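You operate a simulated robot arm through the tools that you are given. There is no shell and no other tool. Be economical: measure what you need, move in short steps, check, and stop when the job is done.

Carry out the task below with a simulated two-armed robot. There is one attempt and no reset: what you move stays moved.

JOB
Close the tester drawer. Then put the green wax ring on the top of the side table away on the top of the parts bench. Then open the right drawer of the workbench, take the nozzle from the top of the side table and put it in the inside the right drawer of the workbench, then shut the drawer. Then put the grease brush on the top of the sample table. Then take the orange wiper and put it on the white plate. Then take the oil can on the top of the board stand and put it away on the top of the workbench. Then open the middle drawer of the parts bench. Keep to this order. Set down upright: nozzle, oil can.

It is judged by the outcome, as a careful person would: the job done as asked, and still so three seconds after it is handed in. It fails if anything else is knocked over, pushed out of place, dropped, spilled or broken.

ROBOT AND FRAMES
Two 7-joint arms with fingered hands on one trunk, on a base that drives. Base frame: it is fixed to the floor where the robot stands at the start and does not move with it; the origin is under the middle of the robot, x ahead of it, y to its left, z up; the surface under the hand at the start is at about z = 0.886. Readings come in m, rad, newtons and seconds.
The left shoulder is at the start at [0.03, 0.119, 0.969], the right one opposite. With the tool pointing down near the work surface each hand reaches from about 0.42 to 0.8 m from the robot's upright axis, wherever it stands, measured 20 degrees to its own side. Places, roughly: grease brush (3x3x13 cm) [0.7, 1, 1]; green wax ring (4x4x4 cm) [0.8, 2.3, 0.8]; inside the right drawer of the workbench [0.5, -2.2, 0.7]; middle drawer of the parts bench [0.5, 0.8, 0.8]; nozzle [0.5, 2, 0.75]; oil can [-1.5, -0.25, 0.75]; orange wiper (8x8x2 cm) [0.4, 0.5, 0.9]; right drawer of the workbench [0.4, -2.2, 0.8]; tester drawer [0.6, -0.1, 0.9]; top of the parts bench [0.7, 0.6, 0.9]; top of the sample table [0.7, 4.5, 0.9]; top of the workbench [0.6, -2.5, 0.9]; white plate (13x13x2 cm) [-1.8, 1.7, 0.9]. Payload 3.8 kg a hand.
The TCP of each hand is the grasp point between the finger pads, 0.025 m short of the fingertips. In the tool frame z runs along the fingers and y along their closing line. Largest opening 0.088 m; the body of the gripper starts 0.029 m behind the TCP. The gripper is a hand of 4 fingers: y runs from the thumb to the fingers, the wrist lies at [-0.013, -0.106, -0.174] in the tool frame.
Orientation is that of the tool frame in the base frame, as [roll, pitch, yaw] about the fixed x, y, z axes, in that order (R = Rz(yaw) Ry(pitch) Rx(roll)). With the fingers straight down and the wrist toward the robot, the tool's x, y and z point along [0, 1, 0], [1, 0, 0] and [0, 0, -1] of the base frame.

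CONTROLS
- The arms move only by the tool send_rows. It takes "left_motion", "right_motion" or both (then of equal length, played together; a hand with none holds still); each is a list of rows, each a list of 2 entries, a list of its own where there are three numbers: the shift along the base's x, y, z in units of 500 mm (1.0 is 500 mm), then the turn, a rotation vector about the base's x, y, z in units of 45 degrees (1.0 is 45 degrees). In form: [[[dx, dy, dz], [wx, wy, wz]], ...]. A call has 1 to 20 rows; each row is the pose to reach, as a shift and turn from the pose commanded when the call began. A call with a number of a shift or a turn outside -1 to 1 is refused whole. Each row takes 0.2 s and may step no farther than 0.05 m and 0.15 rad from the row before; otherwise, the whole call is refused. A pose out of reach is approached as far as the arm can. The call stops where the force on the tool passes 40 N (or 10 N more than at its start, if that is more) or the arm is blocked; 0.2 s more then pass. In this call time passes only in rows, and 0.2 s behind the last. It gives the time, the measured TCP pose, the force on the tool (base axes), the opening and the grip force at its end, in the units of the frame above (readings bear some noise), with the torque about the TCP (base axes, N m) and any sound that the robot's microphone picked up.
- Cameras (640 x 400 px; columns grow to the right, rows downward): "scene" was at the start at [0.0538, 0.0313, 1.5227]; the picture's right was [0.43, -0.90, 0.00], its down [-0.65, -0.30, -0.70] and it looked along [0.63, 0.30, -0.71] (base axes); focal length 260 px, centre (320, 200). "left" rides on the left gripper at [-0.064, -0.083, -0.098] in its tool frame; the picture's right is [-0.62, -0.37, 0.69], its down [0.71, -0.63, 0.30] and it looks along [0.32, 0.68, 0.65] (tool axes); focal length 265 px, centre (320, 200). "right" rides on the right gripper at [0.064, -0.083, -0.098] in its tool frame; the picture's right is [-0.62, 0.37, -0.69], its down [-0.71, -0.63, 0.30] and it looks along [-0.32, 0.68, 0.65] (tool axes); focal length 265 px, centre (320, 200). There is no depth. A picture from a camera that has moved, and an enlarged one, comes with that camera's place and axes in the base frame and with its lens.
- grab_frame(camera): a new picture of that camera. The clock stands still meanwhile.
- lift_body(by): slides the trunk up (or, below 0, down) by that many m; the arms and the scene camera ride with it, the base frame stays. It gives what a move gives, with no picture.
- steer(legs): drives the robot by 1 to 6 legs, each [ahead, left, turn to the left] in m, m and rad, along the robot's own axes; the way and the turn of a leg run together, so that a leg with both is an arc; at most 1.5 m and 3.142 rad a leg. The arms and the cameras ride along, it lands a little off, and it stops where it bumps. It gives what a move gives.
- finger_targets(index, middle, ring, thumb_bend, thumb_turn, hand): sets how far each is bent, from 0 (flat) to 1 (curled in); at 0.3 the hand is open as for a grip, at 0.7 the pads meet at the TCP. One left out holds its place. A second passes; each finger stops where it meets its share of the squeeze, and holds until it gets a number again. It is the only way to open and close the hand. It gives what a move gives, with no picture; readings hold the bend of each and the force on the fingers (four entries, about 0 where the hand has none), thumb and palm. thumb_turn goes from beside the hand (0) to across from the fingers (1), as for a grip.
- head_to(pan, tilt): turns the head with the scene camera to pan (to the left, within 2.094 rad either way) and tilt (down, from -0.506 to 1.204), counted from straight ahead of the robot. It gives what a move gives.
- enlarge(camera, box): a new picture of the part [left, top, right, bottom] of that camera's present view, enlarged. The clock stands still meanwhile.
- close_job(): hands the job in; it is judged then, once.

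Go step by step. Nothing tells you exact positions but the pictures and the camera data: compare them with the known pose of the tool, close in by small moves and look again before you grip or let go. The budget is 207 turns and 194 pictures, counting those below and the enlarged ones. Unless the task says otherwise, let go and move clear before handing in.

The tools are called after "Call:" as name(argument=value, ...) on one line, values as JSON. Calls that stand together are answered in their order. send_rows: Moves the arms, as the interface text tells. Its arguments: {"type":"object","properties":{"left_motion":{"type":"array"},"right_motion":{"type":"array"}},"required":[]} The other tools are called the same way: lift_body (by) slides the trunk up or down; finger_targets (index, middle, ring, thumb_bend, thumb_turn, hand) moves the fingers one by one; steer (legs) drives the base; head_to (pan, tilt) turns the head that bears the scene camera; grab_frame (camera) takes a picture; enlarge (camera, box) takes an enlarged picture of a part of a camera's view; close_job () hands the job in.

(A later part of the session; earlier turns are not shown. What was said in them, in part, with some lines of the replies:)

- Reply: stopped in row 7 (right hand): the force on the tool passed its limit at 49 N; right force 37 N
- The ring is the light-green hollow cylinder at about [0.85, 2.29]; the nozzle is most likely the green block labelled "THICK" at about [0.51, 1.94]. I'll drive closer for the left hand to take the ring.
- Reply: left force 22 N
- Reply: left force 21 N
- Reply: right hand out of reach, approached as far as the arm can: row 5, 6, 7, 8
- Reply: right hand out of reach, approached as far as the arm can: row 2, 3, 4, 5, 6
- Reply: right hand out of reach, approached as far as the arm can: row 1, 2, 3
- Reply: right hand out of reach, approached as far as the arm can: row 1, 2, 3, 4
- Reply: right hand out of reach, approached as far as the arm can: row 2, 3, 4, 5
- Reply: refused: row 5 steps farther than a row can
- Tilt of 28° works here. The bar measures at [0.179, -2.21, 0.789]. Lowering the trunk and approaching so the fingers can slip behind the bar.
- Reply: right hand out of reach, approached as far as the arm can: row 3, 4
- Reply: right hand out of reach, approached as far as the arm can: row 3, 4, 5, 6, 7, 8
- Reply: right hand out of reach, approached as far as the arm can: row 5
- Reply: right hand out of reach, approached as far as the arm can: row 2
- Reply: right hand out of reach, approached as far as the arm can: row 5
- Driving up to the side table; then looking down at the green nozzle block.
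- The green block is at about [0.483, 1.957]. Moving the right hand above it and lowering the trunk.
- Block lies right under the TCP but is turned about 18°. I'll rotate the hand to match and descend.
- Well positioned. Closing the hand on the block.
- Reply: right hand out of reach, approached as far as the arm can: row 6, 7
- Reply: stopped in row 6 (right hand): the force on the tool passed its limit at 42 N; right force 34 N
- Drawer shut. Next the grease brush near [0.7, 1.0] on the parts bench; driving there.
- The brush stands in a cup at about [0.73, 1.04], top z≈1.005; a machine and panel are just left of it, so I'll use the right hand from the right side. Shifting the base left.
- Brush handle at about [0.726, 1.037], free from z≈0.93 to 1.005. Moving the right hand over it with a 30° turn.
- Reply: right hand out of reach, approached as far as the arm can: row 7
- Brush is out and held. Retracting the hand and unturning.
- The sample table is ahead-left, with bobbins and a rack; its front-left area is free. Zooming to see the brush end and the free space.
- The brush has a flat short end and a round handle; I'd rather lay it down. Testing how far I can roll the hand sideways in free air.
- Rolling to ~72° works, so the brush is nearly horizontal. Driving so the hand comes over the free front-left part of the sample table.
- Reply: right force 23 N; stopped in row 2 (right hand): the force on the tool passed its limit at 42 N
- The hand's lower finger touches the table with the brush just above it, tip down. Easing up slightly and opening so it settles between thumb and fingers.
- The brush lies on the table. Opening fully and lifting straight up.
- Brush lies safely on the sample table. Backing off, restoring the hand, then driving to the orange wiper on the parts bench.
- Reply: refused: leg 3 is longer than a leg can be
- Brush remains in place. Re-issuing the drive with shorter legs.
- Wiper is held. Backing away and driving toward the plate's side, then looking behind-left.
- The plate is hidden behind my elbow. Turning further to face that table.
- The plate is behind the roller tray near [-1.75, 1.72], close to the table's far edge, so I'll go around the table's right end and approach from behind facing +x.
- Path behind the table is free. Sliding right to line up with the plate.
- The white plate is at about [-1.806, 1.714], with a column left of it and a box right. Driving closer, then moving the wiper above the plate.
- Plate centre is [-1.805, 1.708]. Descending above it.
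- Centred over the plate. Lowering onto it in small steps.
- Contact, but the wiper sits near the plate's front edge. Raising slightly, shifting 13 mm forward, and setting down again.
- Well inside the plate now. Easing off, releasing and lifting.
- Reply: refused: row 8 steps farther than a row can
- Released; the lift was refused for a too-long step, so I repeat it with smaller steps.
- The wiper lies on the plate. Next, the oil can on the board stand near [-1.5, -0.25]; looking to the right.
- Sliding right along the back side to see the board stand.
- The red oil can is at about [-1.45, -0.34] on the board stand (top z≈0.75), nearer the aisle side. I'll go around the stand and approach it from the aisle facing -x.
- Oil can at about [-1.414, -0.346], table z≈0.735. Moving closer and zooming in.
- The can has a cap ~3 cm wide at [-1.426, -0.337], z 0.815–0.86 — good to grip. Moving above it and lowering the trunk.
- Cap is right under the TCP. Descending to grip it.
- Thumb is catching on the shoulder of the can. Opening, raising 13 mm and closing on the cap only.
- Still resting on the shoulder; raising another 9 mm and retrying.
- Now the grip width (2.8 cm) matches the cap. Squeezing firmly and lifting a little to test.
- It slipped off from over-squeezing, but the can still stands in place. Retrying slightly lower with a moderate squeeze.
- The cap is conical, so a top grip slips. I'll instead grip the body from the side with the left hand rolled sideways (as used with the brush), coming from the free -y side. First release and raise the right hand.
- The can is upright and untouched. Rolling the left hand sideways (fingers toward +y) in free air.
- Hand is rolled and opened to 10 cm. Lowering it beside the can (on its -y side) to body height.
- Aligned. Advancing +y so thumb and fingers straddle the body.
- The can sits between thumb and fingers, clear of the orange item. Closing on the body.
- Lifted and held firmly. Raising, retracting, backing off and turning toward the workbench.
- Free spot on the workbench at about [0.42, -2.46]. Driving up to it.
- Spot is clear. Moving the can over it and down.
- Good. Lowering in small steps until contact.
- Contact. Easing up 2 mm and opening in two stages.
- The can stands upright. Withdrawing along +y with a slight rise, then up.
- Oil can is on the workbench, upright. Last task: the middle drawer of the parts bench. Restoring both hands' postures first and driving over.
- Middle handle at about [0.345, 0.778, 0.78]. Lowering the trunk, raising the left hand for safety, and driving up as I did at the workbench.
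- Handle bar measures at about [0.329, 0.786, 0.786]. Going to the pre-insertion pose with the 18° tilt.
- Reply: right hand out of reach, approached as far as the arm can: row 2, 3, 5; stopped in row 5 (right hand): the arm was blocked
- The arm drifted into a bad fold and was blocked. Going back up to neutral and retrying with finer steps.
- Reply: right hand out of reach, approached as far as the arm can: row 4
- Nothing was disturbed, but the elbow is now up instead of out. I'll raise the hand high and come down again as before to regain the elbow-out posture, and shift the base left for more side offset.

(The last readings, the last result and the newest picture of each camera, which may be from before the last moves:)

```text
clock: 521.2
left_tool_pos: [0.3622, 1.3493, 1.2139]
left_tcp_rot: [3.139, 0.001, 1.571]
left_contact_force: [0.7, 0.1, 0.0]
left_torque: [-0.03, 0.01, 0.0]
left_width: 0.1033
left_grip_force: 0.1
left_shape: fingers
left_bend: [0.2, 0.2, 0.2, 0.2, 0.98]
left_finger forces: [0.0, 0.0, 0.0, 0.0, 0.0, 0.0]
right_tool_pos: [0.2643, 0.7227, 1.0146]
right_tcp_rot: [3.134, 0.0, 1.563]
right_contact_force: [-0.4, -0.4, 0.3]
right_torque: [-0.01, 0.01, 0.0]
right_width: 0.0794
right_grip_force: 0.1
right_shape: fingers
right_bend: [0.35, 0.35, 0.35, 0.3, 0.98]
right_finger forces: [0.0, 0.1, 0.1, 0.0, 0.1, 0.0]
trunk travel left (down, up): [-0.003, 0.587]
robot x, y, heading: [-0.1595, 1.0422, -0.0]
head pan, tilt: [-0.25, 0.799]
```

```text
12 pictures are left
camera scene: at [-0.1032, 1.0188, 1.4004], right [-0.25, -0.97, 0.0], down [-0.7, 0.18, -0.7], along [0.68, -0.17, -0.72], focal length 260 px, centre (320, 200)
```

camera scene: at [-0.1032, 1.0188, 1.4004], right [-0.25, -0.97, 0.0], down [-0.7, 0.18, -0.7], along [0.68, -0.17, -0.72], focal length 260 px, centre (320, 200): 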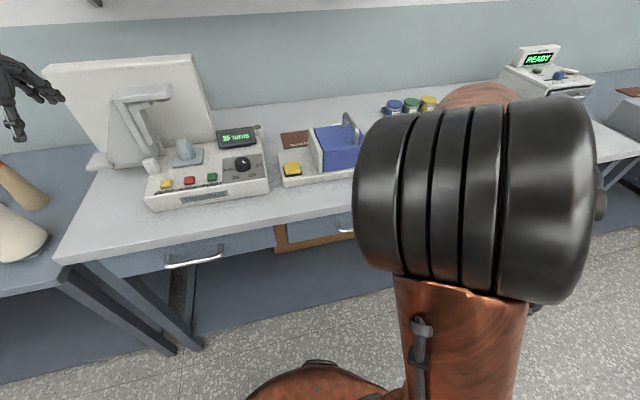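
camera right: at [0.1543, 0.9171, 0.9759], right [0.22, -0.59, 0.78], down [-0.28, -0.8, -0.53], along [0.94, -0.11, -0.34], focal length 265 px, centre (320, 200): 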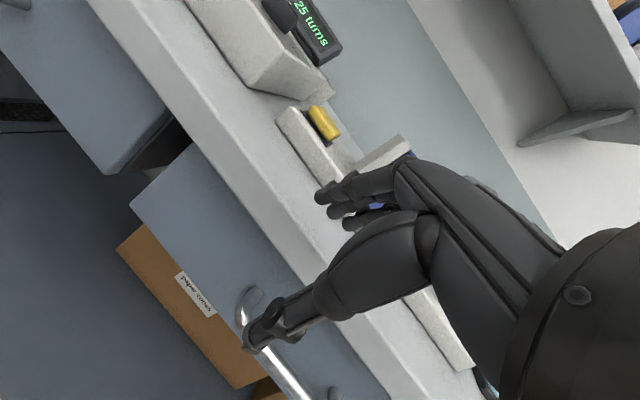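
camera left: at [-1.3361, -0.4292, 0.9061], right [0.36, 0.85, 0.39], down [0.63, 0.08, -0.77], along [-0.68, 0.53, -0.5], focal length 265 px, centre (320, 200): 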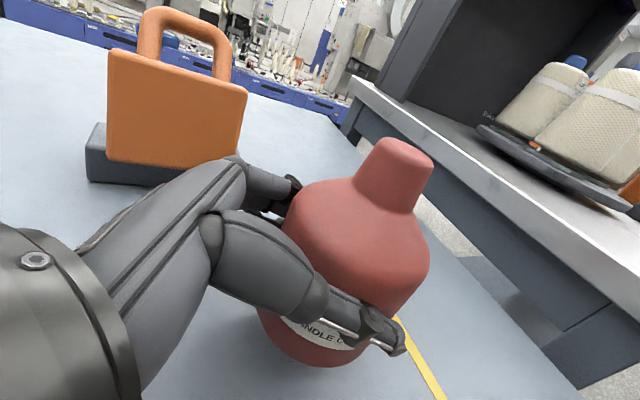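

Still elbow-up. A yaw swing earlier put the elbow outward, so I'll swing the hand's yaw out and back in free space above the bench edge.

Call:
send_rows(right_motion=[[[0.02, 0, 0.04], [0, 0, 0.12]], [[0.04, 0, 0.08], [0, 0, 0.25]], [[0.06, 0, 0.12], [0, 0, 0.37]], [[0.08, 0, 0.16], [0, 0, 0.5]], [[0.1, 0.02, 0.18], [0, 0, 0.62]], [[0.12, 0.04, 0.18], [0, 0, 0.75]], [[0.14, 0.06, 0.18], [0, 0, 0.87]], [[0.15, 0.08, 0.18], [0, 0, 1.0]]])

Call:
send_rows(right_motion=[[[0, 0, 0], [0, 0, 0.15]], [[0, 0, 0], [0, 0, 0.3]], [[0, 0, 0], [0, 0, 0.45]], [[0, 0, -0.04], [0, 0, 0.6]], [[0, 0, -0.08], [0, 0, 0.75]]])

Call:
send_rows(right_motion=[[[-0.02, 0, 0], [0, 0, -0.14]], [[-0.04, 0, 0], [0, 0, -0.28]], [[-0.07, 0, 0], [0, 0, -0.42]], [[-0.1, 0, 0], [0, 0, -0.56]], [[-0.12, 0, 0], [0, 0, -0.7]], [[-0.14, 0, 0], [0, 0, -0.85]], [[-0.15, 0, 0], [0, 0, -1.0]]])

Call:
send_rows(right_motion=[[[0, 0, 0], [0, 0, -0.15]], [[0, 0, 0], [0, 0, -0.3]], [[0, 0, 0], [0, 0, -0.45]], [[0, 0, 0], [0, 0, -0.6]], [[0, 0, 0], [0, 0, -0.75]]])

Call:
grab_frame(camera="scene")

```text
clock: 523.0
left_tool_pos: [0.3636, 1.3544, 1.2115]
left_tcp_rot: [3.14, 0.001, 1.571]
left_contact_force: [1.4, -0.2, -0.2]
left_torque: [-0.06, -0.01, 0.0]
left_width: 0.1033
left_grip_force: 0.0
left_shape: fingers
left_bend: [0.2, 0.2, 0.2, 0.2, 0.98]
left_finger forces: [0.0, 0.1, 0.0, 0.0, 0.1, 0.1]
right_tool_pos: [0.3283, 0.8011, 1.1675]
right_tcp_rot: [3.13, 0.018, 2.297]
right_contact_force: [0.9, 0.0, 0.0]
right_torque: [-0.03, -0.02, 0.02]
right_width: 0.0796
right_grip_force: 0.0
right_shape: fingers
right_bend: [0.35, 0.35, 0.35, 0.3, 0.98]
right_finger forces: [0.0, 0.1, 0.0, 0.1, 0.0, 0.1]
right hand out of reach, approached as far as the arm can: row 6, 7, 8
trunk travel left (down, up): [-0.003, 0.587]
robot x, y, heading: [-0.1602, 1.0407, 0.005]
head pan, tilt: [-0.25, 0.799]
```

```text
clock: 524.2
left_tool_pos: [0.3626, 1.3496, 1.2137]
left_tcp_rot: [3.139, 0.0, 1.572]
left_contact_force: [0.5, -0.1, 0.3]
left_torque: [-0.03, -0.01, 0.04]
left_width: 0.1032
left_grip_force: 0.0
left_shape: fingers
left_bend: [0.2, 0.2, 0.2, 0.2, 0.98]
left_finger forces: [0.0, 0.0, 0.1, 0.1, 0.0, 0.1]
right_tool_pos: [0.2696, 0.8398, 1.1389]
right_tcp_rot: [3.128, 0.017, 2.887]
right_contact_force: [-0.1, 0.9, 0.2]
right_torque: [-0.02, 0.01, -0.02]
right_width: 0.0796
right_grip_force: 0.1
right_shape: fingers
right_bend: [0.35, 0.35, 0.35, 0.3, 0.98]
right_finger forces: [0.0, 0.0, 0.0, 0.0, 0.1, 0.0]
right hand out of reach, approached as far as the arm can: row 1, 2, 3, 4, 5
trunk travel left (down, up): [-0.003, 0.587]
robot x, y, heading: [-0.163, 1.0432, 0.001]
head pan, tilt: [-0.25, 0.799]
```

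```text
clock: 525.8
left_tool_pos: [0.3613, 1.3497, 1.2136]
left_tcp_rot: [3.138, 0.001, 1.571]
left_contact_force: [-0.1, -0.3, 0.3]
left_torque: [0.07, -0.03, -0.02]
left_width: 0.1036
left_grip_force: 0.2
left_shape: fingers
left_bend: [0.2, 0.2, 0.2, 0.2, 0.98]
left_finger forces: [0.0, 0.1, 0.0, 0.0, 0.0, 0.0]
right_tool_pos: [0.1966, 0.8401, 1.1375]
right_tcp_rot: [3.128, 0.017, 2.096]
right_contact_force: [0.3, 0.0, 0.4]
right_torque: [-0.01, 0.02, -0.02]
right_width: 0.0796
right_grip_force: 0.2
right_shape: fingers
right_bend: [0.35, 0.35, 0.35, 0.3, 0.98]
right_finger forces: [0.0, 0.1, 0.0, 0.0, 0.0, 0.0]
trunk travel left (down, up): [-0.003, 0.587]
robot x, y, heading: [-0.1633, 1.0386, -0.001]
head pan, tilt: [-0.25, 0.799]
```

```text
clock: 527.0
left_tool_pos: [0.3617, 1.3493, 1.2134]
left_tcp_rot: [3.138, 0.001, 1.571]
left_contact_force: [0.2, 1.2, -0.3]
left_torque: [0.04, 0.01, 0.0]
left_width: 0.1031
left_grip_force: 0.1
left_shape: fingers
left_bend: [0.2, 0.2, 0.2, 0.2, 0.98]
left_finger forces: [0.0, 0.2, 0.0, 0.0, 0.0, 0.1]
right_tool_pos: [0.1973, 0.8184, 1.1285]
right_tcp_rot: [-3.14, -0.147, 1.529]
right_contact_force: [0.5, 0.1, -0.1]
right_torque: [-0.02, 0.03, 0.0]
right_width: 0.0799
right_grip_force: 0.1
right_shape: fingers
right_bend: [0.35, 0.35, 0.35, 0.3, 0.98]
right_finger forces: [0.0, 0.0, 0.0, 0.1, 0.0, 0.0]
trunk travel left (down, up): [-0.003, 0.587]
robot x, y, heading: [-0.1626, 1.0413, 0.002]
head pan, tilt: [-0.25, 0.799]
stopped in row 5 (right hand): the arm was blocked; the commanded pose is now the measured one
```

```text
11 pictures are left
camera scene: at [-0.1032, 1.0189, 1.4004], right [-0.25, -0.97, 0.0], down [-0.7, 0.18, -0.7], along [0.68, -0.17, -0.72], focal length 260 px, centre (320, 200)
```

scene: 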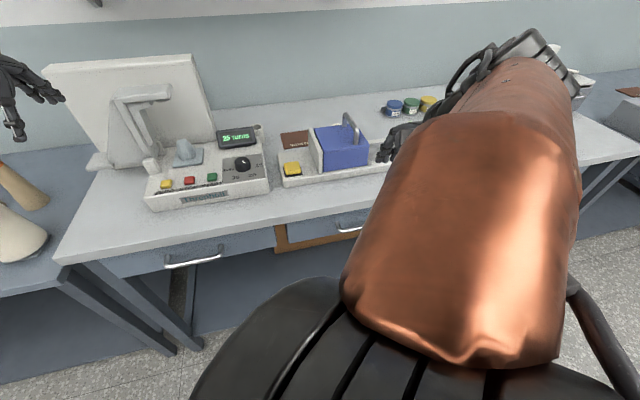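

The right elbow is now jammed near the body. I'll untangle it, and use the left arm (whose elbow is already outward) mirrored for the drawer.

Call:
send_rows(right_motion=[[[0.05, -0.03, 0.02], [-0.05, 0, 0]], [[0.1, -0.07, 0.04], [-0.1, 0, 0]], [[0.15, -0.11, 0.06], [-0.15, 0, 0]], [[0.2, -0.15, 0.08], [-0.187, 0, 0.05]], [[0.22, -0.2, 0.1], [-0.187, 0, 0.05]], [[0.22, -0.25, 0.1], [-0.187, 0, 0.05]]])

Call:
steer(legs=[[-0.33, 0, 0], [0, -0.55, 0]])

Call:
send_rows(left_motion=[[[-0.03, 0, -0.06], [0, 0, 0]], [[-0.06, 0, -0.12], [0, 0, 0]], [[-0.09, 0, -0.18], [0, 0, 0]], [[-0.12, 0, -0.24], [0, -0.03, 0]], [[-0.15, 0, -0.3], [0, -0.06, 0]], [[-0.18, -0.01, -0.36], [0, -0.1, 0]], [[-0.2, -0.02, -0.4], [0, -0.1, 0]]])

Call:
finger_targets(hand="left", index=0.35, middle=0.35, ring=0.35, thumb_bend=0.3)

Call:
head_to(pan=0.25, tilt=0.8)

Call:
grab_frame(camera="scene")

```text
clock: 528.4
left_tool_pos: [0.3614, 1.3485, 1.2132]
left_tcp_rot: [3.137, -0.001, 1.571]
left_contact_force: [-0.3, -0.2, -0.6]
left_torque: [0.03, -0.01, 0.03]
left_width: 0.1032
left_grip_force: 0.0
left_shape: fingers
left_bend: [0.2, 0.2, 0.2, 0.2, 0.98]
left_finger forces: [0.0, 0.0, 0.1, 0.1, 0.0, 0.1]
right_tool_pos: [0.3074, 0.6937, 1.1768]
right_tcp_rot: [3.139, 0.0, 1.572]
right_contact_force: [0.2, -0.4, 0.2]
right_torque: [0.02, 0.0, -0.01]
right_width: 0.0796
right_grip_force: 0.1
right_shape: fingers
right_bend: [0.35, 0.35, 0.35, 0.3, 0.98]
right_finger forces: [0.1, 0.0, 0.0, 0.0, 0.1, 0.1]
trunk travel left (down, up): [-0.003, 0.587]
robot x, y, heading: [-0.1613, 1.042, 0.001]
head pan, tilt: [-0.25, 0.799]
```

```text
clock: 533.4
left_tool_pos: [0.0305, 0.8029, 1.2141]
left_tcp_rot: [3.138, 0.0, 1.577]
left_contact_force: [0.4, -0.3, 0.6]
left_torque: [0.02, 0.0, 0.01]
left_width: 0.1033
left_grip_force: 0.0
left_shape: fingers
left_bend: [0.2, 0.2, 0.2, 0.2, 0.98]
left_finger forces: [0.1, 0.0, 0.0, 0.0, 0.0, 0.1]
right_tool_pos: [-0.0207, 0.1465, 1.1763]
right_tcp_rot: [3.137, 0.002, 1.575]
right_contact_force: [0.4, -0.2, -0.1]
right_torque: [0.02, 0.02, 0.02]
right_width: 0.0794
right_grip_force: 0.0
right_shape: fingers
right_bend: [0.35, 0.35, 0.35, 0.3, 0.98]
right_finger forces: [0.0, 0.1, 0.0, 0.1, 0.1, 0.0]
trunk travel left (down, up): [-0.003, 0.587]
robot x, y, heading: [-0.4939, 0.4933, 0.004]
head pan, tilt: [-0.25, 0.799]
```

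```text
clock: 535.0
left_tool_pos: [-0.0709, 0.7922, 1.0145]
left_tcp_rot: [3.058, 0.0, 1.575]
left_contact_force: [-0.2, 0.0, 0.6]
left_torque: [0.0, -0.01, 0.01]
left_width: 0.1035
left_grip_force: 0.1
left_shape: fingers
left_bend: [0.2, 0.2, 0.2, 0.2, 0.98]
left_finger forces: [0.0, 0.0, 0.1, 0.0, 0.0, 0.0]
right_tool_pos: [-0.0207, 0.147, 1.1771]
right_tcp_rot: [3.136, 0.0, 1.575]
right_contact_force: [-0.1, 0.6, -0.4]
right_torque: [0.02, -0.01, -0.01]
right_width: 0.0796
right_grip_force: 0.1
right_shape: fingers
right_bend: [0.35, 0.35, 0.35, 0.3, 0.98]
right_finger forces: [0.1, 0.0, 0.0, 0.1, 0.1, 0.1]
trunk travel left (down, up): [-0.003, 0.587]
robot x, y, heading: [-0.4964, 0.493, 0.006]
head pan, tilt: [-0.25, 0.799]
```

```text
clock: 536.0
left_tool_pos: [-0.071, 0.7924, 1.0148]
left_tcp_rot: [3.061, 0.001, 1.577]
left_contact_force: [0.1, 0.4, 0.7]
left_torque: [0.01, 0.0, 0.03]
left_width: 0.0805
left_grip_force: 0.1
left_shape: fingers
left_bend: [0.35, 0.35, 0.35, 0.3, 0.98]
left_finger forces: [0.0, 0.0, 0.0, 0.0, 0.0, 0.0]
right_tool_pos: [-0.0219, 0.1472, 1.1767]
right_tcp_rot: [3.139, 0.0, 1.574]
right_contact_force: [-0.4, -0.4, 0.0]
right_torque: [0.0, 0.04, -0.02]
right_width: 0.0797
right_grip_force: 0.0
right_shape: fingers
right_bend: [0.35, 0.35, 0.35, 0.3, 0.98]
right_finger forces: [0.0, 0.0, 0.0, 0.0, 0.0, 0.1]
trunk travel left (down, up): [-0.003, 0.587]
robot x, y, heading: [-0.4915, 0.4911, 0.007]
head pan, tilt: [-0.25, 0.799]
```

```text
clock: 536.9
left_tool_pos: [-0.0697, 0.7913, 1.0142]
left_tcp_rot: [3.06, 0.0, 1.577]
left_contact_force: [1.1, 0.1, -0.3]
left_torque: [0.01, 0.03, -0.01]
left_width: 0.0802
left_grip_force: 0.1
left_shape: fingers
left_bend: [0.35, 0.35, 0.35, 0.3, 0.98]
left_finger forces: [0.1, 0.1, 0.0, 0.0, 0.0, 0.0]
right_tool_pos: [-0.0204, 0.1484, 1.1776]
right_tcp_rot: [3.139, 0.0, 1.575]
right_contact_force: [1.2, -0.4, -0.2]
right_torque: [0.0, -0.03, 0.01]
right_width: 0.0795
right_grip_force: 0.1
right_shape: fingers
right_bend: [0.35, 0.35, 0.35, 0.3, 0.98]
right_finger forces: [0.0, 0.0, 0.0, 0.0, 0.0, 0.0]
trunk travel left (down, up): [-0.003, 0.587]
robot x, y, heading: [-0.4885, 0.4951, 0.003]
head pan, tilt: [0.25, 0.799]
```

```text
10 pictures are left
camera scene: at [-0.4335, 0.5098, 1.4004], right [0.25, -0.97, 0.0], down [-0.69, -0.18, -0.7], along [0.67, 0.18, -0.72], focal length 260 px, centre (320, 200)
```

scene: 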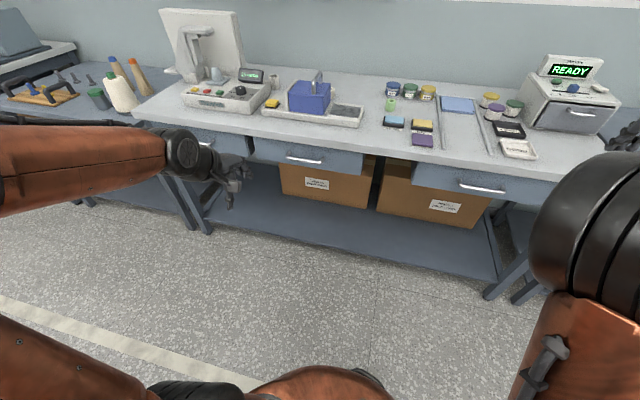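

The left arm is in the good elbow-out posture. Testing the tilt and lowering here in free air before approaching.

Call:
send_rows(left_motion=[[[0.01, -0.018, -0.06], [0, -0.08, 0]], [[0.016, -0.036, -0.12], [0, -0.16, 0]], [[0.024, -0.054, -0.18], [0, -0.24, 0]], [[0.03, -0.072, -0.24], [0, -0.3, 0]], [[0.035, -0.072, -0.282], [0, -0.3, 0]]])

```text
clock: 538.1
left_tool_pos: [-0.053, 0.7367, 0.8822]
left_tcp_rot: [2.811, 0.017, 1.555]
left_contact_force: [-1.9, 6.1, -4.4]
left_torque: [-0.39, -0.33, -0.22]
left_width: 0.08
left_grip_force: 0.0
left_shape: fingers
left_bend: [0.35, 0.35, 0.35, 0.3, 0.98]
left_finger forces: [0.1, 0.0, 0.0, 0.0, 0.0, 0.0]
left hand out of reach, approached as far as the arm can: row 2, 3, 5
right_tool_pos: [-0.019, 0.1489, 1.1764]
right_tcp_rot: [3.141, 0.001, 1.574]
right_contact_force: [-0.9, -0.7, 0.0]
right_torque: [0.04, -0.02, 0.01]
right_width: 0.0799
right_grip_force: 0.1
right_shape: fingers
right_bend: [0.35, 0.35, 0.35, 0.3, 0.98]
right_finger forces: [0.1, 0.1, 0.0, 0.1, 0.0, 0.0]
trunk travel left (down, up): [-0.003, 0.587]
robot x, y, heading: [-0.4922, 0.4961, 0.008]
head pan, tilt: [0.25, 0.799]
```

Nearly there. A small correction to see whether it settles.

Call:
send_rows(left_motion=[[[0, 0.01, 0], [0, 0, 0]], [[0, 0.02, -0.005], [0, 0.02, 0.02]], [[0, 0.03, -0.01], [0, 0.02, 0.02]], [[0, 0.03, -0.01], [0, 0.02, 0.02]]])

Call:
grab_frame(camera="scene")

```text
clock: 539.1
left_tool_pos: [-0.0568, 0.7488, 0.876]
left_tcp_rot: [2.84, 0.002, 1.59]
left_contact_force: [-0.6, -0.5, 0.6]
left_torque: [-0.02, 0.01, -0.01]
left_width: 0.0798
left_grip_force: 0.1
left_shape: fingers
left_bend: [0.35, 0.35, 0.35, 0.3, 0.98]
left_finger forces: [0.1, 0.0, 0.0, 0.1, 0.0, 0.0]
left hand out of reach, approached as far as the arm can: row 1, 2, 3, 4
right_tool_pos: [-0.0205, 0.1483, 1.1782]
right_tcp_rot: [3.138, 0.0, 1.575]
right_contact_force: [-0.2, 0.4, 0.7]
right_torque: [-0.02, 0.0, 0.03]
right_width: 0.0796
right_grip_force: 0.1
right_shape: fingers
right_bend: [0.35, 0.35, 0.35, 0.3, 0.98]
right_finger forces: [0.0, 0.1, 0.1, 0.0, 0.0, 0.0]
trunk travel left (down, up): [-0.003, 0.587]
robot x, y, heading: [-0.4967, 0.4961, 0.004]
head pan, tilt: [0.25, 0.799]
```

```text
9 pictures are left
camera scene: at [-0.4335, 0.5097, 1.4004], right [0.25, -0.97, 0.0], down [-0.69, -0.18, -0.7], along [0.67, 0.18, -0.72], focal length 260 px, centre (320, 200)
```

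scene: 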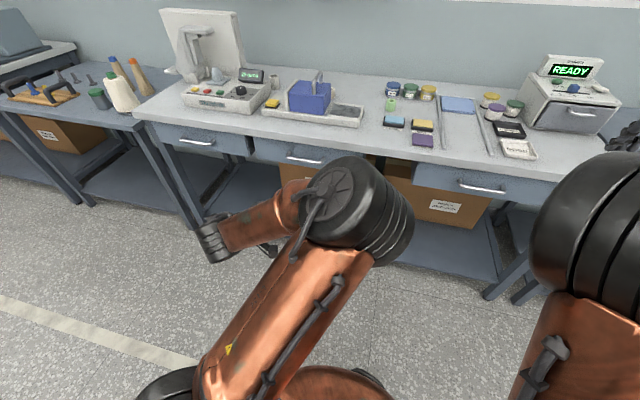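

The left elbow folded inward too. I'll replicate (mirrored) the exact extend–retract sequence that led to the successful posture at the workbench, in free air.

Call:
send_rows(left_motion=[[[0.07, -0.03, 0.02], [0, -0.03, 0]], [[0.14, -0.06, 0.04], [0, -0.07, 0]], [[0.21, -0.09, 0.06], [0, -0.1, 0]], [[0.28, -0.12, 0.08], [0, -0.14, 0]], [[0.35, -0.15, 0.1], [0, -0.17, 0]], [[0.4, -0.176, 0.108], [0, -0.2, 0]]])

Call:
send_rows(left_motion=[[[-0.07, 0.03, 0.04], [0, 0.06, 0]], [[-0.14, 0.06, 0.08], [0, 0.12, 0]], [[-0.21, 0.09, 0.12], [0, 0.18, 0]], [[-0.28, 0.12, 0.16], [0, 0.24, 0]], [[-0.35, 0.16, 0.18], [0, 0.3, 0]], [[-0.4, 0.22, 0.18], [0, 0.4, 0]], [[-0.43, 0.26, 0.16], [0, 0.5, 0]]])

Call:
send_rows(left_motion=[[[0.01, -0.018, -0.06], [0, -0.08, 0]], [[0.016, -0.036, -0.12], [0, -0.16, 0]], [[0.024, -0.054, -0.18], [0, -0.24, 0]], [[0.03, -0.072, -0.24], [0, -0.3, 0]], [[0.035, -0.072, -0.274], [0, -0.3, 0]]])

```text
clock: 540.5
left_tool_pos: [0.145, 0.6609, 0.931]
left_tcp_rot: [2.681, 0.005, 1.591]
left_contact_force: [0.6, -1.0, -0.4]
left_torque: [-0.02, -0.02, 0.01]
left_width: 0.0797
left_grip_force: 0.0
left_shape: fingers
left_bend: [0.35, 0.35, 0.35, 0.3, 0.98]
left_finger forces: [0.0, 0.1, 0.1, 0.0, 0.0, 0.0]
right_tool_pos: [-0.0204, 0.1469, 1.1766]
right_tcp_rot: [3.14, 0.0, 1.576]
right_contact_force: [-0.9, 0.6, 1.1]
right_torque: [-0.01, -0.03, 0.0]
right_width: 0.0796
right_grip_force: 0.0
right_shape: fingers
right_bend: [0.35, 0.35, 0.35, 0.3, 0.98]
right_finger forces: [0.0, 0.0, 0.0, 0.1, 0.1, 0.0]
trunk travel left (down, up): [-0.003, 0.587]
robot x, y, heading: [-0.4923, 0.4902, 0.008]
head pan, tilt: [0.25, 0.799]
```

```text
clock: 542.1
left_tool_pos: [-0.072, 0.7911, 1.0104]
left_tcp_rot: [3.077, -0.002, 1.589]
left_contact_force: [0.8, 0.2, 0.3]
left_torque: [0.0, -0.02, 0.0]
left_width: 0.0797
left_grip_force: 0.0
left_shape: fingers
left_bend: [0.35, 0.35, 0.35, 0.3, 0.98]
left_finger forces: [0.0, 0.1, 0.0, 0.1, 0.0, 0.0]
left hand out of reach, approached as far as the arm can: row 5
right_tool_pos: [-0.0212, 0.1486, 1.1771]
right_tcp_rot: [3.137, 0.001, 1.575]
right_contact_force: [-1.0, 0.5, 0.1]
right_torque: [0.01, -0.04, 0.01]
right_width: 0.0799
right_grip_force: 0.0
right_shape: fingers
right_bend: [0.35, 0.35, 0.35, 0.3, 0.98]
right_finger forces: [0.0, 0.0, 0.0, 0.0, 0.1, 0.0]
trunk travel left (down, up): [-0.003, 0.587]
robot x, y, heading: [-0.4896, 0.4926, 0.008]
head pan, tilt: [0.25, 0.799]
```

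```text
clock: 543.3
left_tool_pos: [-0.0542, 0.7522, 0.8836]
left_tcp_rot: [2.84, 0.004, 1.591]
left_contact_force: [0.6, -0.5, 0.4]
left_torque: [-0.01, 0.0, 0.0]
left_width: 0.0798
left_grip_force: 0.0
left_shape: fingers
left_bend: [0.35, 0.35, 0.35, 0.3, 0.98]
left_finger forces: [0.1, 0.1, 0.0, 0.0, 0.0, 0.0]
left hand out of reach, approached as far as the arm can: row 2, 5
right_tool_pos: [-0.0211, 0.1478, 1.1784]
right_tcp_rot: [3.138, -0.001, 1.576]
right_contact_force: [0.5, -0.3, 1.0]
right_torque: [0.04, -0.03, 0.01]
right_width: 0.0796
right_grip_force: 0.1
right_shape: fingers
right_bend: [0.35, 0.35, 0.35, 0.3, 0.98]
right_finger forces: [0.0, 0.0, 0.0, 0.0, 0.0, 0.0]
trunk travel left (down, up): [-0.003, 0.587]
robot x, y, heading: [-0.4924, 0.4978, 0.006]
head pan, tilt: [0.25, 0.799]
```

Call:
grab_frame(camera="scene")

```text
8 pictures are left
camera scene: at [-0.4338, 0.5097, 1.4004], right [0.25, -0.97, 0.0], down [-0.69, -0.18, -0.7], along [0.67, 0.18, -0.72], focal length 260 px, centre (320, 200)
```

scene: 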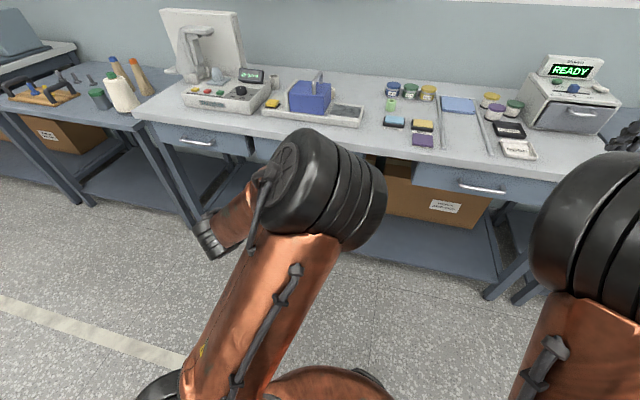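

The left arm folds the same way. I'll clear the left arm up and out, then replay exactly the right-arm command sequence that worked at the workbench, all in free air.

Call:
send_rows(left_motion=[[[0, 0.01, 0.07], [0, 0.05, 0]], [[0, 0.03, 0.14], [0, 0.1, 0]], [[0.01, 0.05, 0.21], [0, 0.16, 0]], [[0.02, 0.06, 0.28], [0, 0.22, 0]], [[0.03, 0.07, 0.35], [0, 0.28, 0]], [[0.05, 0.08, 0.42], [0, 0.34, 0]], [[0.07, 0.1, 0.49], [0, 0.385, 0]], [[0.09, 0.12, 0.56], [0, 0.385, 0]]], right_motion=[[[-0.015, 0.005, -0.02], [0, 0, 0]], [[-0.03, 0.01, -0.045], [0, 0, 0]], [[-0.045, 0.015, -0.07], [0, 0, 0]], [[-0.06, 0.02, -0.095], [0, 0, 0]], [[-0.075, 0.025, -0.12], [0, 0, 0]], [[-0.09, 0.03, -0.145], [0, 0, 0]], [[-0.1, 0.036, -0.165], [0, 0, 0]], [[-0.1, 0.036, -0.177], [0, 0, 0]]])

Call:
send_rows(right_motion=[[[0.02, 0.04, -0.05], [0, -0.1, 0]], [[0.04, 0.08, -0.1], [0, -0.2, 0]], [[0.06, 0.12, -0.15], [0, -0.3, 0]], [[0.08, 0.16, -0.2], [0, -0.4, 0]], [[0.1, 0.19, -0.25], [0, -0.5, 0]], [[0.12, 0.21, -0.3], [0, -0.62, 0]], [[0.12, 0.22, -0.35], [0, -0.62, 0]]])

Call:
send_rows(right_motion=[[[0.06, 0.018, -0.04], [0, 0, 0]], [[0.12, 0.018, -0.07], [0, 0, 0]], [[0.17, 0.018, -0.1], [0, 0, 0]], [[0.216, 0.018, -0.134], [0, 0, 0]]])

Call:
send_rows(right_motion=[[[-0.05, -0.02, 0.04], [0, 0, 0]], [[-0.1, -0.05, 0.08], [0, 0, 0]], [[-0.15, -0.07, 0.12], [0, 0.1, 0]], [[-0.18, -0.1, 0.18], [0, 0.2, 0]], [[-0.18, -0.13, 0.24], [0, 0.3, 0]], [[-0.18, -0.15, 0.3], [0, 0.3, 0]]])

```text
clock: 545.1
left_tool_pos: [-0.0101, 0.8125, 1.1625]
left_tcp_rot: [-3.139, -0.006, 1.591]
left_contact_force: [-0.1, -0.4, 0.8]
left_torque: [0.02, -0.02, -0.02]
left_width: 0.0798
left_grip_force: 0.1
left_shape: fingers
left_bend: [0.35, 0.35, 0.35, 0.3, 0.98]
left_finger forces: [0.0, 0.1, 0.0, 0.1, 0.0, 0.1]
right_tool_pos: [-0.0702, 0.1651, 1.089]
right_tcp_rot: [3.137, 0.002, 1.574]
right_contact_force: [0.4, -0.3, -0.5]
right_torque: [-0.01, -0.02, 0.03]
right_width: 0.0795
right_grip_force: 0.1
right_shape: fingers
right_bend: [0.35, 0.35, 0.35, 0.3, 0.98]
right_finger forces: [0.0, 0.0, 0.0, 0.0, 0.0, 0.1]
trunk travel left (down, up): [-0.003, 0.587]
robot x, y, heading: [-0.4904, 0.4907, 0.011]
head pan, tilt: [0.25, 0.799]
```

```text
clock: 546.7
left_tool_pos: [-0.0095, 0.8128, 1.1638]
left_tcp_rot: [-3.142, -0.007, 1.59]
left_contact_force: [0.3, 0.8, -0.7]
left_torque: [0.01, -0.01, -0.02]
left_width: 0.0799
left_grip_force: 0.1
left_shape: fingers
left_bend: [0.35, 0.35, 0.35, 0.3, 0.98]
left_finger forces: [0.0, 0.0, 0.0, 0.0, 0.0, 0.0]
right_tool_pos: [-0.0109, 0.2758, 0.9142]
right_tcp_rot: [2.652, 0.003, 1.574]
right_contact_force: [-0.1, -0.4, 0.0]
right_torque: [0.01, -0.01, -0.02]
right_width: 0.0795
right_grip_force: 0.1
right_shape: fingers
right_bend: [0.35, 0.35, 0.35, 0.3, 0.98]
right_finger forces: [0.0, 0.0, 0.0, 0.0, 0.0, 0.0]
trunk travel left (down, up): [-0.003, 0.587]
robot x, y, heading: [-0.4949, 0.4914, 0.01]
head pan, tilt: [0.25, 0.799]
```

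```text
clock: 547.7
left_tool_pos: [-0.0116, 0.8123, 1.1633]
left_tcp_rot: [3.141, -0.004, 1.591]
left_contact_force: [0.1, -1.2, -0.3]
left_torque: [-0.02, 0.02, 0.04]
left_width: 0.0799
left_grip_force: 0.1
left_shape: fingers
left_bend: [0.35, 0.35, 0.35, 0.3, 0.98]
left_finger forces: [0.1, 0.0, 0.1, 0.0, 0.0, 0.0]
right_tool_pos: [0.0815, 0.3065, 0.8595]
right_tcp_rot: [2.652, 0.001, 1.572]
right_contact_force: [-0.3, 0.7, 0.1]
right_torque: [0.0, 0.0, 0.0]
right_width: 0.0797
right_grip_force: 0.0
right_shape: fingers
right_bend: [0.35, 0.35, 0.35, 0.3, 0.98]
right_finger forces: [0.1, 0.0, 0.0, 0.0, 0.1, 0.0]
right hand out of reach, approached as far as the arm can: row 3, 4
trunk travel left (down, up): [-0.003, 0.587]
robot x, y, heading: [-0.4929, 0.4926, 0.009]
head pan, tilt: [0.25, 0.799]
```

```text
clock: 549.1
left_tool_pos: [-0.0109, 0.8131, 1.162]
left_tcp_rot: [3.141, -0.005, 1.588]
left_contact_force: [0.7, 0.1, 0.8]
left_torque: [-0.02, -0.03, -0.05]
left_width: 0.0797
left_grip_force: 0.0
left_shape: fingers
left_bend: [0.35, 0.35, 0.35, 0.3, 0.98]
left_finger forces: [0.0, 0.0, 0.0, 0.1, 0.0, 0.0]
right_tool_pos: [-0.0048, 0.2323, 1.0051]
right_tcp_rot: [2.884, 0.003, 1.573]
right_contact_force: [0.2, 0.9, 0.4]
right_torque: [0.01, -0.03, -0.03]
right_width: 0.0796
right_grip_force: 0.1
right_shape: fingers
right_bend: [0.35, 0.35, 0.35, 0.3, 0.98]
right_finger forces: [0.0, 0.0, 0.0, 0.0, 0.0, 0.1]
right hand out of reach, approached as far as the arm can: row 6
trunk travel left (down, up): [-0.003, 0.587]
robot x, y, heading: [-0.4923, 0.4969, 0.006]
head pan, tilt: [0.25, 0.799]
```

The replay matches the earlier behaviour. Continuing with the remaining recorded steps.

Call:
send_rows(right_motion=[[[0.07, 0.01, -0.02], [0, 0, 0]], [[0.14, 0.03, -0.05], [0, 0, 0]], [[0.21, 0.04, -0.08], [0, 0, 0]], [[0.28, 0.06, -0.12], [0, 0, 0]], [[0.35, 0.08, -0.17], [0, -0.06, 0]], [[0.4, 0.1, -0.22], [0, -0.12, 0]], [[0.44, 0.1, -0.26], [0, -0.2, 0]], [[0.475, 0.1, -0.3], [0, -0.28, 0]]])

Call:
send_rows(right_motion=[[[-0.07, -0.03, 0.04], [0, 0.06, 0]], [[-0.14, -0.06, 0.08], [0, 0.12, 0]], [[-0.21, -0.09, 0.12], [0, 0.18, 0]], [[-0.28, -0.12, 0.16], [0, 0.24, 0]], [[-0.35, -0.16, 0.18], [0, 0.3, 0]], [[-0.4, -0.22, 0.18], [0, 0.4, 0]], [[-0.43, -0.26, 0.16], [0, 0.5, 0]]])

Call:
head_to(pan=-0.25, tilt=0.8)

Call:
grab_frame(camera="scene")

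```text
clock: 550.9
left_tool_pos: [-0.0104, 0.8133, 1.1632]
left_tcp_rot: [-3.14, -0.005, 1.59]
left_contact_force: [0.8, 0.0, -0.1]
left_torque: [0.0, -0.01, -0.01]
left_width: 0.0797
left_grip_force: 0.1
left_shape: fingers
left_bend: [0.35, 0.35, 0.35, 0.3, 0.98]
left_finger forces: [0.1, 0.0, 0.0, 0.0, 0.0, 0.1]
right_tool_pos: [0.1295, 0.3354, 0.8797]
right_tcp_rot: [2.69, 0.0, 1.577]
right_contact_force: [0.2, -0.5, 0.5]
right_torque: [-0.03, 0.03, -0.03]
right_width: 0.0793
right_grip_force: 0.1
right_shape: fingers
right_bend: [0.35, 0.35, 0.35, 0.3, 0.98]
right_finger forces: [0.0, 0.0, 0.0, 0.0, 0.1, 0.0]
right hand out of reach, approached as far as the arm can: row 3, 4, 5, 6, 7, 8
trunk travel left (down, up): [-0.003, 0.587]
robot x, y, heading: [-0.4924, 0.4916, 0.01]
head pan, tilt: [0.25, 0.799]
```

```text
clock: 552.7
left_tool_pos: [-0.0104, 0.8128, 1.1638]
left_tcp_rot: [-3.139, -0.005, 1.589]
left_contact_force: [-0.3, 0.2, -0.7]
left_torque: [0.0, 0.0, 0.0]
left_width: 0.0795
left_grip_force: 0.0
left_shape: fingers
left_bend: [0.35, 0.35, 0.35, 0.3, 0.98]
left_finger forces: [0.0, 0.1, 0.0, 0.0, 0.0, 0.0]
right_tool_pos: [-0.0921, 0.1718, 0.952]
right_tcp_rot: [3.069, 0.018, 1.472]
right_contact_force: [-0.6, -0.4, 0.7]
right_torque: [0.01, -0.02, 0.02]
right_width: 0.0795
right_grip_force: 0.1
right_shape: fingers
right_bend: [0.35, 0.35, 0.35, 0.3, 0.98]
right_finger forces: [0.0, 0.1, 0.0, 0.0, 0.0, 0.0]
right hand out of reach, approached as far as the arm can: row 6, 7
trunk travel left (down, up): [-0.003, 0.587]
robot x, y, heading: [-0.4909, 0.4956, 0.014]
head pan, tilt: [0.25, 0.799]
stopped in row 7 (right hand): the arm was blocked; the commanded pose is now the measured one
```

```text
clock: 553.6
left_tool_pos: [-0.0109, 0.8145, 1.1637]
left_tcp_rot: [-3.14, -0.005, 1.593]
left_contact_force: [-0.1, 0.0, -0.1]
left_torque: [0.0, -0.03, 0.02]
left_width: 0.0798
left_grip_force: 0.1
left_shape: fingers
left_bend: [0.35, 0.35, 0.35, 0.3, 0.98]
left_finger forces: [0.0, 0.1, 0.0, 0.0, 0.0, 0.0]
right_tool_pos: [-0.093, 0.1708, 0.9513]
right_tcp_rot: [3.07, 0.018, 1.472]
right_contact_force: [-0.8, 0.6, -0.1]
right_torque: [0.0, 0.0, 0.01]
right_width: 0.0793
right_grip_force: 0.0
right_shape: fingers
right_bend: [0.35, 0.35, 0.35, 0.3, 0.98]
right_finger forces: [0.0, 0.0, 0.0, 0.1, 0.0, 0.0]
trunk travel left (down, up): [-0.003, 0.587]
robot x, y, heading: [-0.4931, 0.4946, 0.005]
head pan, tilt: [-0.25, 0.799]
```

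```text
7 pictures are left
camera scene: at [-0.4332, 0.4701, 1.4004], right [-0.24, -0.97, 0.0], down [-0.7, 0.17, -0.7], along [0.68, -0.17, -0.72], focal length 260 px, centre (320, 200)
```

scene: 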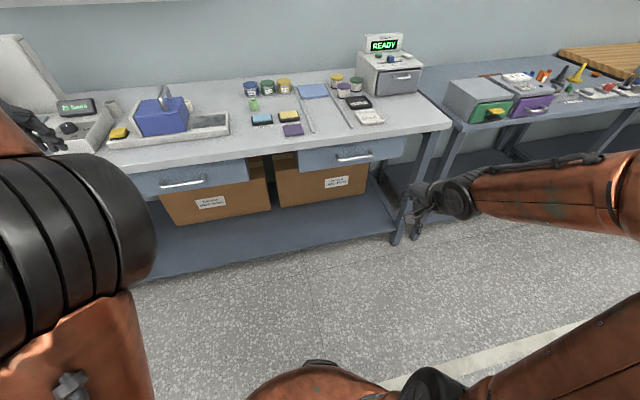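

The right arm is now elbow-out. Going to the 18° tilted pose at handle height, still in free air.

Call:
send_rows(right_motion=[[[0.012, 0.015, 0.0], [0.005, -0.04, 0.03]], [[0.024, 0.03, -0.01], [0.01, -0.08, 0.06]], [[0.036, 0.05, -0.03], [0.015, -0.13, 0.09]], [[0.05, 0.07, -0.06], [0.02, -0.18, 0.126]], [[0.06, 0.09, -0.09], [0.023, -0.23, 0.126]], [[0.07, 0.11, -0.12], [0.023, -0.28, 0.126]], [[0.081, 0.128, -0.156], [0.023, -0.31, 0.126]]])

```text
clock: 555.2
left_tool_pos: [-0.0099, 0.8131, 1.1627]
left_tcp_rot: [-3.141, -0.006, 1.591]
left_contact_force: [0.4, -0.1, 0.6]
left_torque: [0.0, 0.01, -0.03]
left_width: 0.0799
left_grip_force: 0.0
left_shape: fingers
left_bend: [0.35, 0.35, 0.35, 0.3, 0.98]
left_finger forces: [0.0, 0.0, 0.0, 0.0, 0.0, 0.0]
right_tool_pos: [-0.0523, 0.2364, 0.8733]
right_tcp_rot: [2.826, -0.012, 1.571]
right_contact_force: [0.7, 0.3, 0.2]
right_torque: [-0.05, -0.02, 0.01]
right_width: 0.0796
right_grip_force: 0.2
right_shape: fingers
right_bend: [0.35, 0.35, 0.35, 0.3, 0.98]
right_finger forces: [0.1, 0.1, 0.0, 0.0, 0.0, 0.1]
right hand out of reach, approached as far as the arm can: row 2
trunk travel left (down, up): [-0.003, 0.587]
robot x, y, heading: [-0.4888, 0.4898, 0.007]
head pan, tilt: [-0.25, 0.799]
```

Exact pose reached with the elbow out. Driving the base to bring it in front of the middle drawer's handle.

Call:
steer(legs=[[0, 0.55, -0.006], [0.29, 0, 0]])

Call:
grab_frame(camera="right")

```text
clock: 560.0
left_tool_pos: [0.2857, 1.3575, 1.1626]
left_tcp_rot: [-3.141, -0.005, 1.576]
left_contact_force: [-0.4, 0.1, -0.4]
left_torque: [0.01, 0.0, 0.03]
left_width: 0.0796
left_grip_force: 0.1
left_shape: fingers
left_bend: [0.35, 0.35, 0.35, 0.3, 0.98]
left_finger forces: [0.0, 0.0, 0.1, 0.0, 0.1, 0.1]
right_tool_pos: [0.2338, 0.7818, 0.8729]
right_tcp_rot: [2.826, -0.011, 1.555]
right_contact_force: [0.4, -0.3, -0.2]
right_torque: [0.04, -0.01, 0.01]
right_width: 0.0796
right_grip_force: 0.1
right_shape: fingers
right_bend: [0.35, 0.35, 0.35, 0.3, 0.98]
right_finger forces: [0.1, 0.0, 0.0, 0.1, 0.1, 0.0]
trunk travel left (down, up): [-0.003, 0.587]
robot x, y, heading: [-0.2037, 1.0473, -0.007]
head pan, tilt: [-0.25, 0.799]
```

```text
6 pictures are left
camera right: at [0.1234, 0.8478, 0.9403], right [0.13, -0.63, 0.77], down [-0.52, -0.7, -0.49], along [0.85, -0.33, -0.41], focal length 265 px, centre (320, 200)
```

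right: 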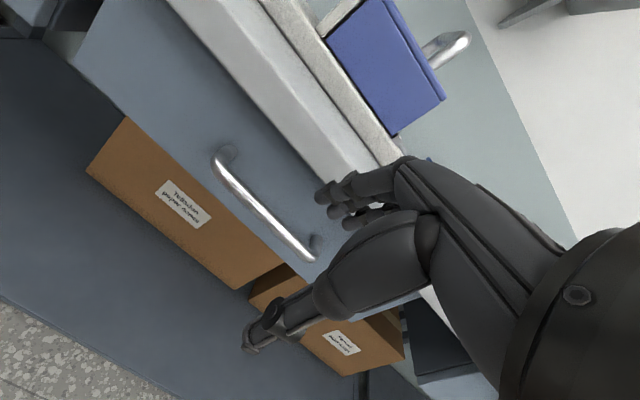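

Handle bar at about [0.325, 0.79, 0.789]. Driving the last 3 cm with the base, keeping the arm posture.

Call:
steer(legs=[[0.032, 0.006, 0.005]])

Call:
grab_frame(camera="right")

```text
clock: 560.9
left_tool_pos: [0.3159, 1.3664, 1.1624]
left_tcp_rot: [-3.14, -0.006, 1.583]
left_contact_force: [1.0, 0.5, 0.8]
left_torque: [0.01, 0.01, -0.01]
left_width: 0.0796
left_grip_force: 0.1
left_shape: fingers
left_bend: [0.35, 0.35, 0.35, 0.3, 0.98]
left_finger forces: [0.0, 0.0, 0.0, 0.0, 0.0, 0.0]
right_tool_pos: [0.268, 0.789, 0.8729]
right_tcp_rot: [2.827, -0.008, 1.559]
right_contact_force: [-0.3, 0.0, 0.8]
right_torque: [0.02, 0.01, -0.02]
right_width: 0.0792
right_grip_force: 0.2
right_shape: fingers
right_bend: [0.35, 0.35, 0.35, 0.3, 0.98]
right_finger forces: [0.0, 0.0, 0.1, 0.0, 0.0, 0.1]
trunk travel left (down, up): [-0.003, 0.587]
robot x, y, heading: [-0.1678, 1.0519, -0.002]
head pan, tilt: [-0.25, 0.799]
```

```text
5 pictures are left
camera right: at [0.1575, 0.8557, 0.9401], right [0.13, -0.63, 0.77], down [-0.51, -0.7, -0.49], along [0.85, -0.33, -0.41], focal length 265 px, centre (320, 200)
```

right: 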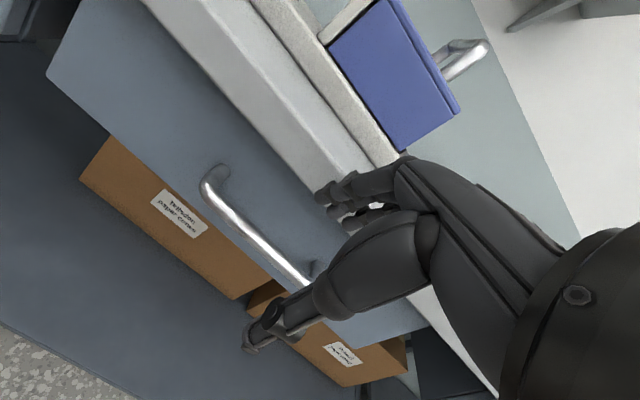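

Geometry matches the successful case within ~5 mm (bar ≈ [0.331, 0.799, 0.793]). Inserting the fingers behind the bar.

Call:
send_rows(right_motion=[[[0.02, 0.004, -0.05], [0, 0, 0]], [[0.036, 0.006, -0.1], [0, 0, 0]], [[0.048, 0.006, -0.13], [0, 0, 0]], [[0.058, 0.006, -0.155], [0, 0, 0]], [[0.067, 0.006, -0.178], [0, 0, 0]]])

Call:
grab_frame(camera="right")

```text
clock: 562.0
left_tool_pos: [0.3145, 1.3671, 1.1636]
left_tcp_rot: [3.141, -0.004, 1.581]
left_contact_force: [0.0, -0.4, -0.1]
left_torque: [0.03, 0.0, 0.01]
left_width: 0.08
left_grip_force: 0.0
left_shape: fingers
left_bend: [0.35, 0.35, 0.35, 0.3, 0.98]
left_finger forces: [0.1, 0.0, 0.0, 0.0, 0.0, 0.0]
right_tool_pos: [0.3006, 0.7928, 0.7838]
right_tcp_rot: [2.822, -0.009, 1.56]
right_contact_force: [1.0, -0.6, 4.7]
right_torque: [-0.01, -0.14, -0.01]
right_width: 0.0824
right_grip_force: 1.0
right_shape: fingers
right_bend: [0.32, 0.35, 0.35, 0.3, 0.98]
right_finger forces: [3.5, 0.1, 0.0, 0.0, 0.1, 0.0]
trunk travel left (down, up): [-0.003, 0.587]
robot x, y, heading: [-0.1694, 1.0473, -0.002]
head pan, tilt: [-0.25, 0.799]
```

```text
4 pictures are left
camera right: at [0.1901, 0.8587, 0.8513], right [0.13, -0.63, 0.77], down [-0.51, -0.7, -0.49], along [0.85, -0.33, -0.41], focal length 265 px, centre (320, 200)
```

right: 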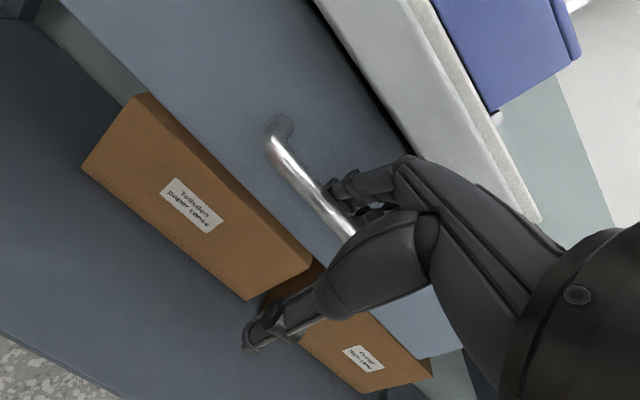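

Same picture as in the successful case: the fingers are behind the bar. Closing the grip and pulling by driving back.

Call:
finger_targets(hand="right", index=0.62, middle=0.62, ring=0.62, thumb_bend=0.55)

Call:
steer(legs=[[-0.22, 0, 0]])

Call:
grab_frame(camera="scene")

```text
clock: 563.0
left_tool_pos: [0.3134, 1.367, 1.1618]
left_tcp_rot: [-3.141, -0.005, 1.582]
left_contact_force: [-0.6, -0.7, -0.8]
left_torque: [0.0, 0.01, 0.01]
left_width: 0.0797
left_grip_force: 0.1
left_shape: fingers
left_bend: [0.35, 0.35, 0.35, 0.3, 0.98]
left_finger forces: [0.1, 0.0, 0.0, 0.0, 0.0, 0.2]
right_tool_pos: [0.3, 0.7932, 0.785]
right_tcp_rot: [2.826, -0.012, 1.562]
right_contact_force: [-1.1, 0.3, -0.3]
right_torque: [0.01, -0.02, 0.0]
right_width: 0.0236
right_grip_force: 0.5
right_shape: fingers
right_bend: [0.62, 0.63, 0.62, 0.55, 0.98]
right_finger forces: [0.1, 1.2, 0.0, 0.0, 0.0, 0.1]
trunk travel left (down, up): [-0.003, 0.587]
robot x, y, heading: [-0.171, 1.0523, -0.003]
head pan, tilt: [-0.25, 0.799]
```

```text
clock: 564.7
left_tool_pos: [0.0915, 1.3664, 1.1644]
left_tcp_rot: [-3.141, -0.005, 1.579]
left_contact_force: [-0.7, 0.8, 0.6]
left_torque: [0.0, 0.01, 0.01]
left_width: 0.0799
left_grip_force: 0.0
left_shape: fingers
left_bend: [0.35, 0.35, 0.35, 0.3, 0.98]
left_finger forces: [0.0, 0.0, 0.1, 0.0, 0.1, 0.0]
right_tool_pos: [0.0773, 0.7931, 0.7856]
right_tcp_rot: [2.822, -0.012, 1.559]
right_contact_force: [-0.2, -0.5, -0.1]
right_torque: [-0.01, 0.01, 0.04]
right_width: 0.0235
right_grip_force: 0.0
right_shape: fingers
right_bend: [0.62, 0.62, 0.62, 0.55, 0.98]
right_finger forces: [0.1, 0.1, 0.0, 0.0, 0.1, 0.1]
trunk travel left (down, up): [-0.003, 0.587]
robot x, y, heading: [-0.3922, 1.0527, -0.009]
head pan, tilt: [-0.25, 0.799]
```

```text
3 pictures are left
camera scene: at [-0.3348, 1.0282, 1.4004], right [-0.25, -0.97, 0.0], down [-0.69, 0.18, -0.7], along [0.68, -0.18, -0.72], focal length 260 px, centre (320, 200)
```

scene: 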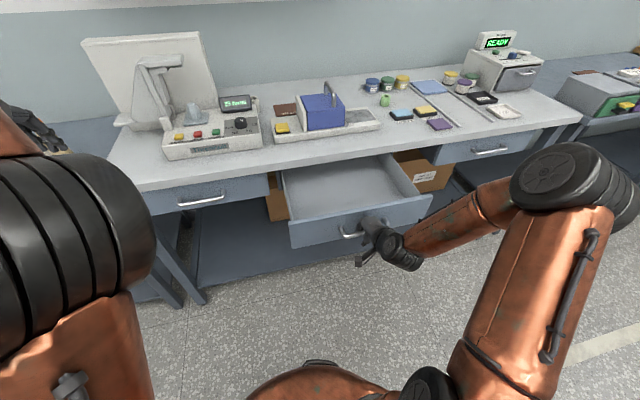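

The middle drawer is wide open. Releasing and withdrawing as before, then backing off.

Call:
finger_targets(hand="right", index=0.37, middle=0.37, ring=0.37, thumb_bend=0.3)

Call:
send_rows(right_motion=[[[-0.02, 0, 0.06], [0, 0, 0]], [[-0.04, 0, 0.12], [0, 0, 0]], [[-0.06, 0, 0.18], [0, 0, 0]], [[-0.09, -0.02, 0.26], [0, 0.1, 0]], [[-0.09, -0.05, 0.34], [0, 0.2, 0]], [[-0.08, -0.08, 0.42], [0, 0.3, 0]]])

Call:
steer(legs=[[-0.3, 0, 0]])

Call:
grab_frame(camera="scene")

```text
clock: 565.7
left_tool_pos: [0.0922, 1.367, 1.1634]
left_tcp_rot: [3.142, -0.006, 1.579]
left_contact_force: [-0.5, 0.2, 0.1]
left_torque: [0.02, 0.0, 0.02]
left_width: 0.0796
left_grip_force: 0.1
left_shape: fingers
left_bend: [0.35, 0.35, 0.35, 0.3, 0.98]
left_finger forces: [0.1, 0.0, 0.1, 0.1, 0.0, 0.0]
right_tool_pos: [0.0778, 0.7934, 0.7839]
right_tcp_rot: [2.826, -0.011, 1.559]
right_contact_force: [-0.4, 0.6, 0.0]
right_torque: [-0.02, -0.01, 0.01]
right_width: 0.0773
right_grip_force: 0.0
right_shape: fingers
right_bend: [0.37, 0.37, 0.37, 0.3, 0.98]
right_finger forces: [0.0, 0.0, 0.1, 0.1, 0.0, 0.1]
trunk travel left (down, up): [-0.003, 0.587]
robot x, y, heading: [-0.3933, 1.0515, -0.003]
head pan, tilt: [-0.25, 0.799]
```

```text
clock: 567.3
left_tool_pos: [0.0931, 1.3645, 1.1622]
left_tcp_rot: [-3.14, -0.007, 1.579]
left_contact_force: [0.5, 0.2, 0.6]
left_torque: [-0.01, 0.0, -0.02]
left_width: 0.0797
left_grip_force: 0.1
left_shape: fingers
left_bend: [0.35, 0.35, 0.35, 0.3, 0.98]
left_finger forces: [0.1, 0.1, 0.0, 0.0, 0.1, 0.0]
right_tool_pos: [0.048, 0.7885, 1.0115]
right_tcp_rot: [3.019, -0.005, 1.65]
right_contact_force: [0.0, -0.8, -0.3]
right_torque: [-0.01, -0.01, -0.01]
right_width: 0.0771
right_grip_force: 0.0
right_shape: fingers
right_bend: [0.37, 0.37, 0.37, 0.3, 0.98]
right_finger forces: [0.1, 0.0, 0.1, 0.0, 0.1, 0.1]
right hand out of reach, approached as far as the arm can: row 5
trunk travel left (down, up): [-0.003, 0.587]
robot x, y, heading: [-0.3951, 1.0555, -0.007]
head pan, tilt: [-0.25, 0.799]
stopped in row 6 (right hand): the arm was blocked; the commanded pose is now the measured one
```

```text
clock: 569.4
left_tool_pos: [-0.212, 1.369, 1.1632]
left_tcp_rot: [-3.141, -0.005, 1.584]
left_contact_force: [-0.5, -0.9, -0.3]
left_torque: [0.01, 0.01, -0.01]
left_width: 0.0796
left_grip_force: 0.0
left_shape: fingers
left_bend: [0.35, 0.35, 0.35, 0.3, 0.98]
left_finger forces: [0.0, 0.0, 0.0, 0.0, 0.0, 0.1]
right_tool_pos: [-0.2557, 0.7923, 1.0115]
right_tcp_rot: [3.02, -0.007, 1.655]
right_contact_force: [-0.8, -0.7, 0.7]
right_torque: [0.0, -0.01, 0.03]
right_width: 0.0775
right_grip_force: 0.1
right_shape: fingers
right_bend: [0.37, 0.37, 0.37, 0.3, 0.98]
right_finger forces: [0.0, 0.1, 0.1, 0.0, 0.0, 0.1]
trunk travel left (down, up): [-0.003, 0.587]
robot x, y, heading: [-0.6938, 1.0558, -0.001]
head pan, tilt: [-0.25, 0.799]
```

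```text
2 pictures are left
camera scene: at [-0.637, 1.0292, 1.4004], right [-0.25, -0.97, 0.0], down [-0.69, 0.18, -0.7], along [0.68, -0.17, -0.72], focal length 260 px, centre (320, 200)
```

scene: 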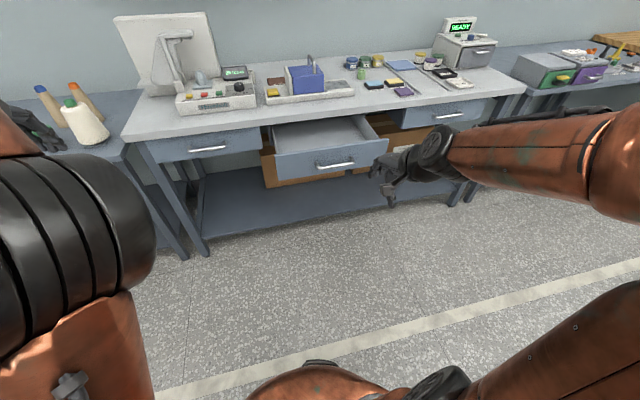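

The middle drawer is open, the tester drawer is still shut, and the ring is still on the bench. Both hands are clear, so I'm handing in.

Call:
close_job()

```text
The job is handed in.
```

I did all seven steps in the order given and handed the job in; it has not reported a result.

- **Tester drawer:** closed, and still shut in the last picture.
- **Green wax ring:** standing on the parts bench behind the pads.
- **Nozzle:** upright inside the right drawer of the workbench, with the drawer shut again. I took it to be the green block marked "THICK", since it was the only item on the side table near the position you gave.
- **Grease brush:** lying on the sample table.
- **Orange wiper:** on the white plate.
- **Oil can:** upright on the workbench. My first grips on its cap slipped, but the can stayed standing, and I then lifted it by the body.
- **Middle drawer of the parts bench:** open by a little over 20 cm.

I saw nothing else knocked over or moved in the pictures I took along the way.
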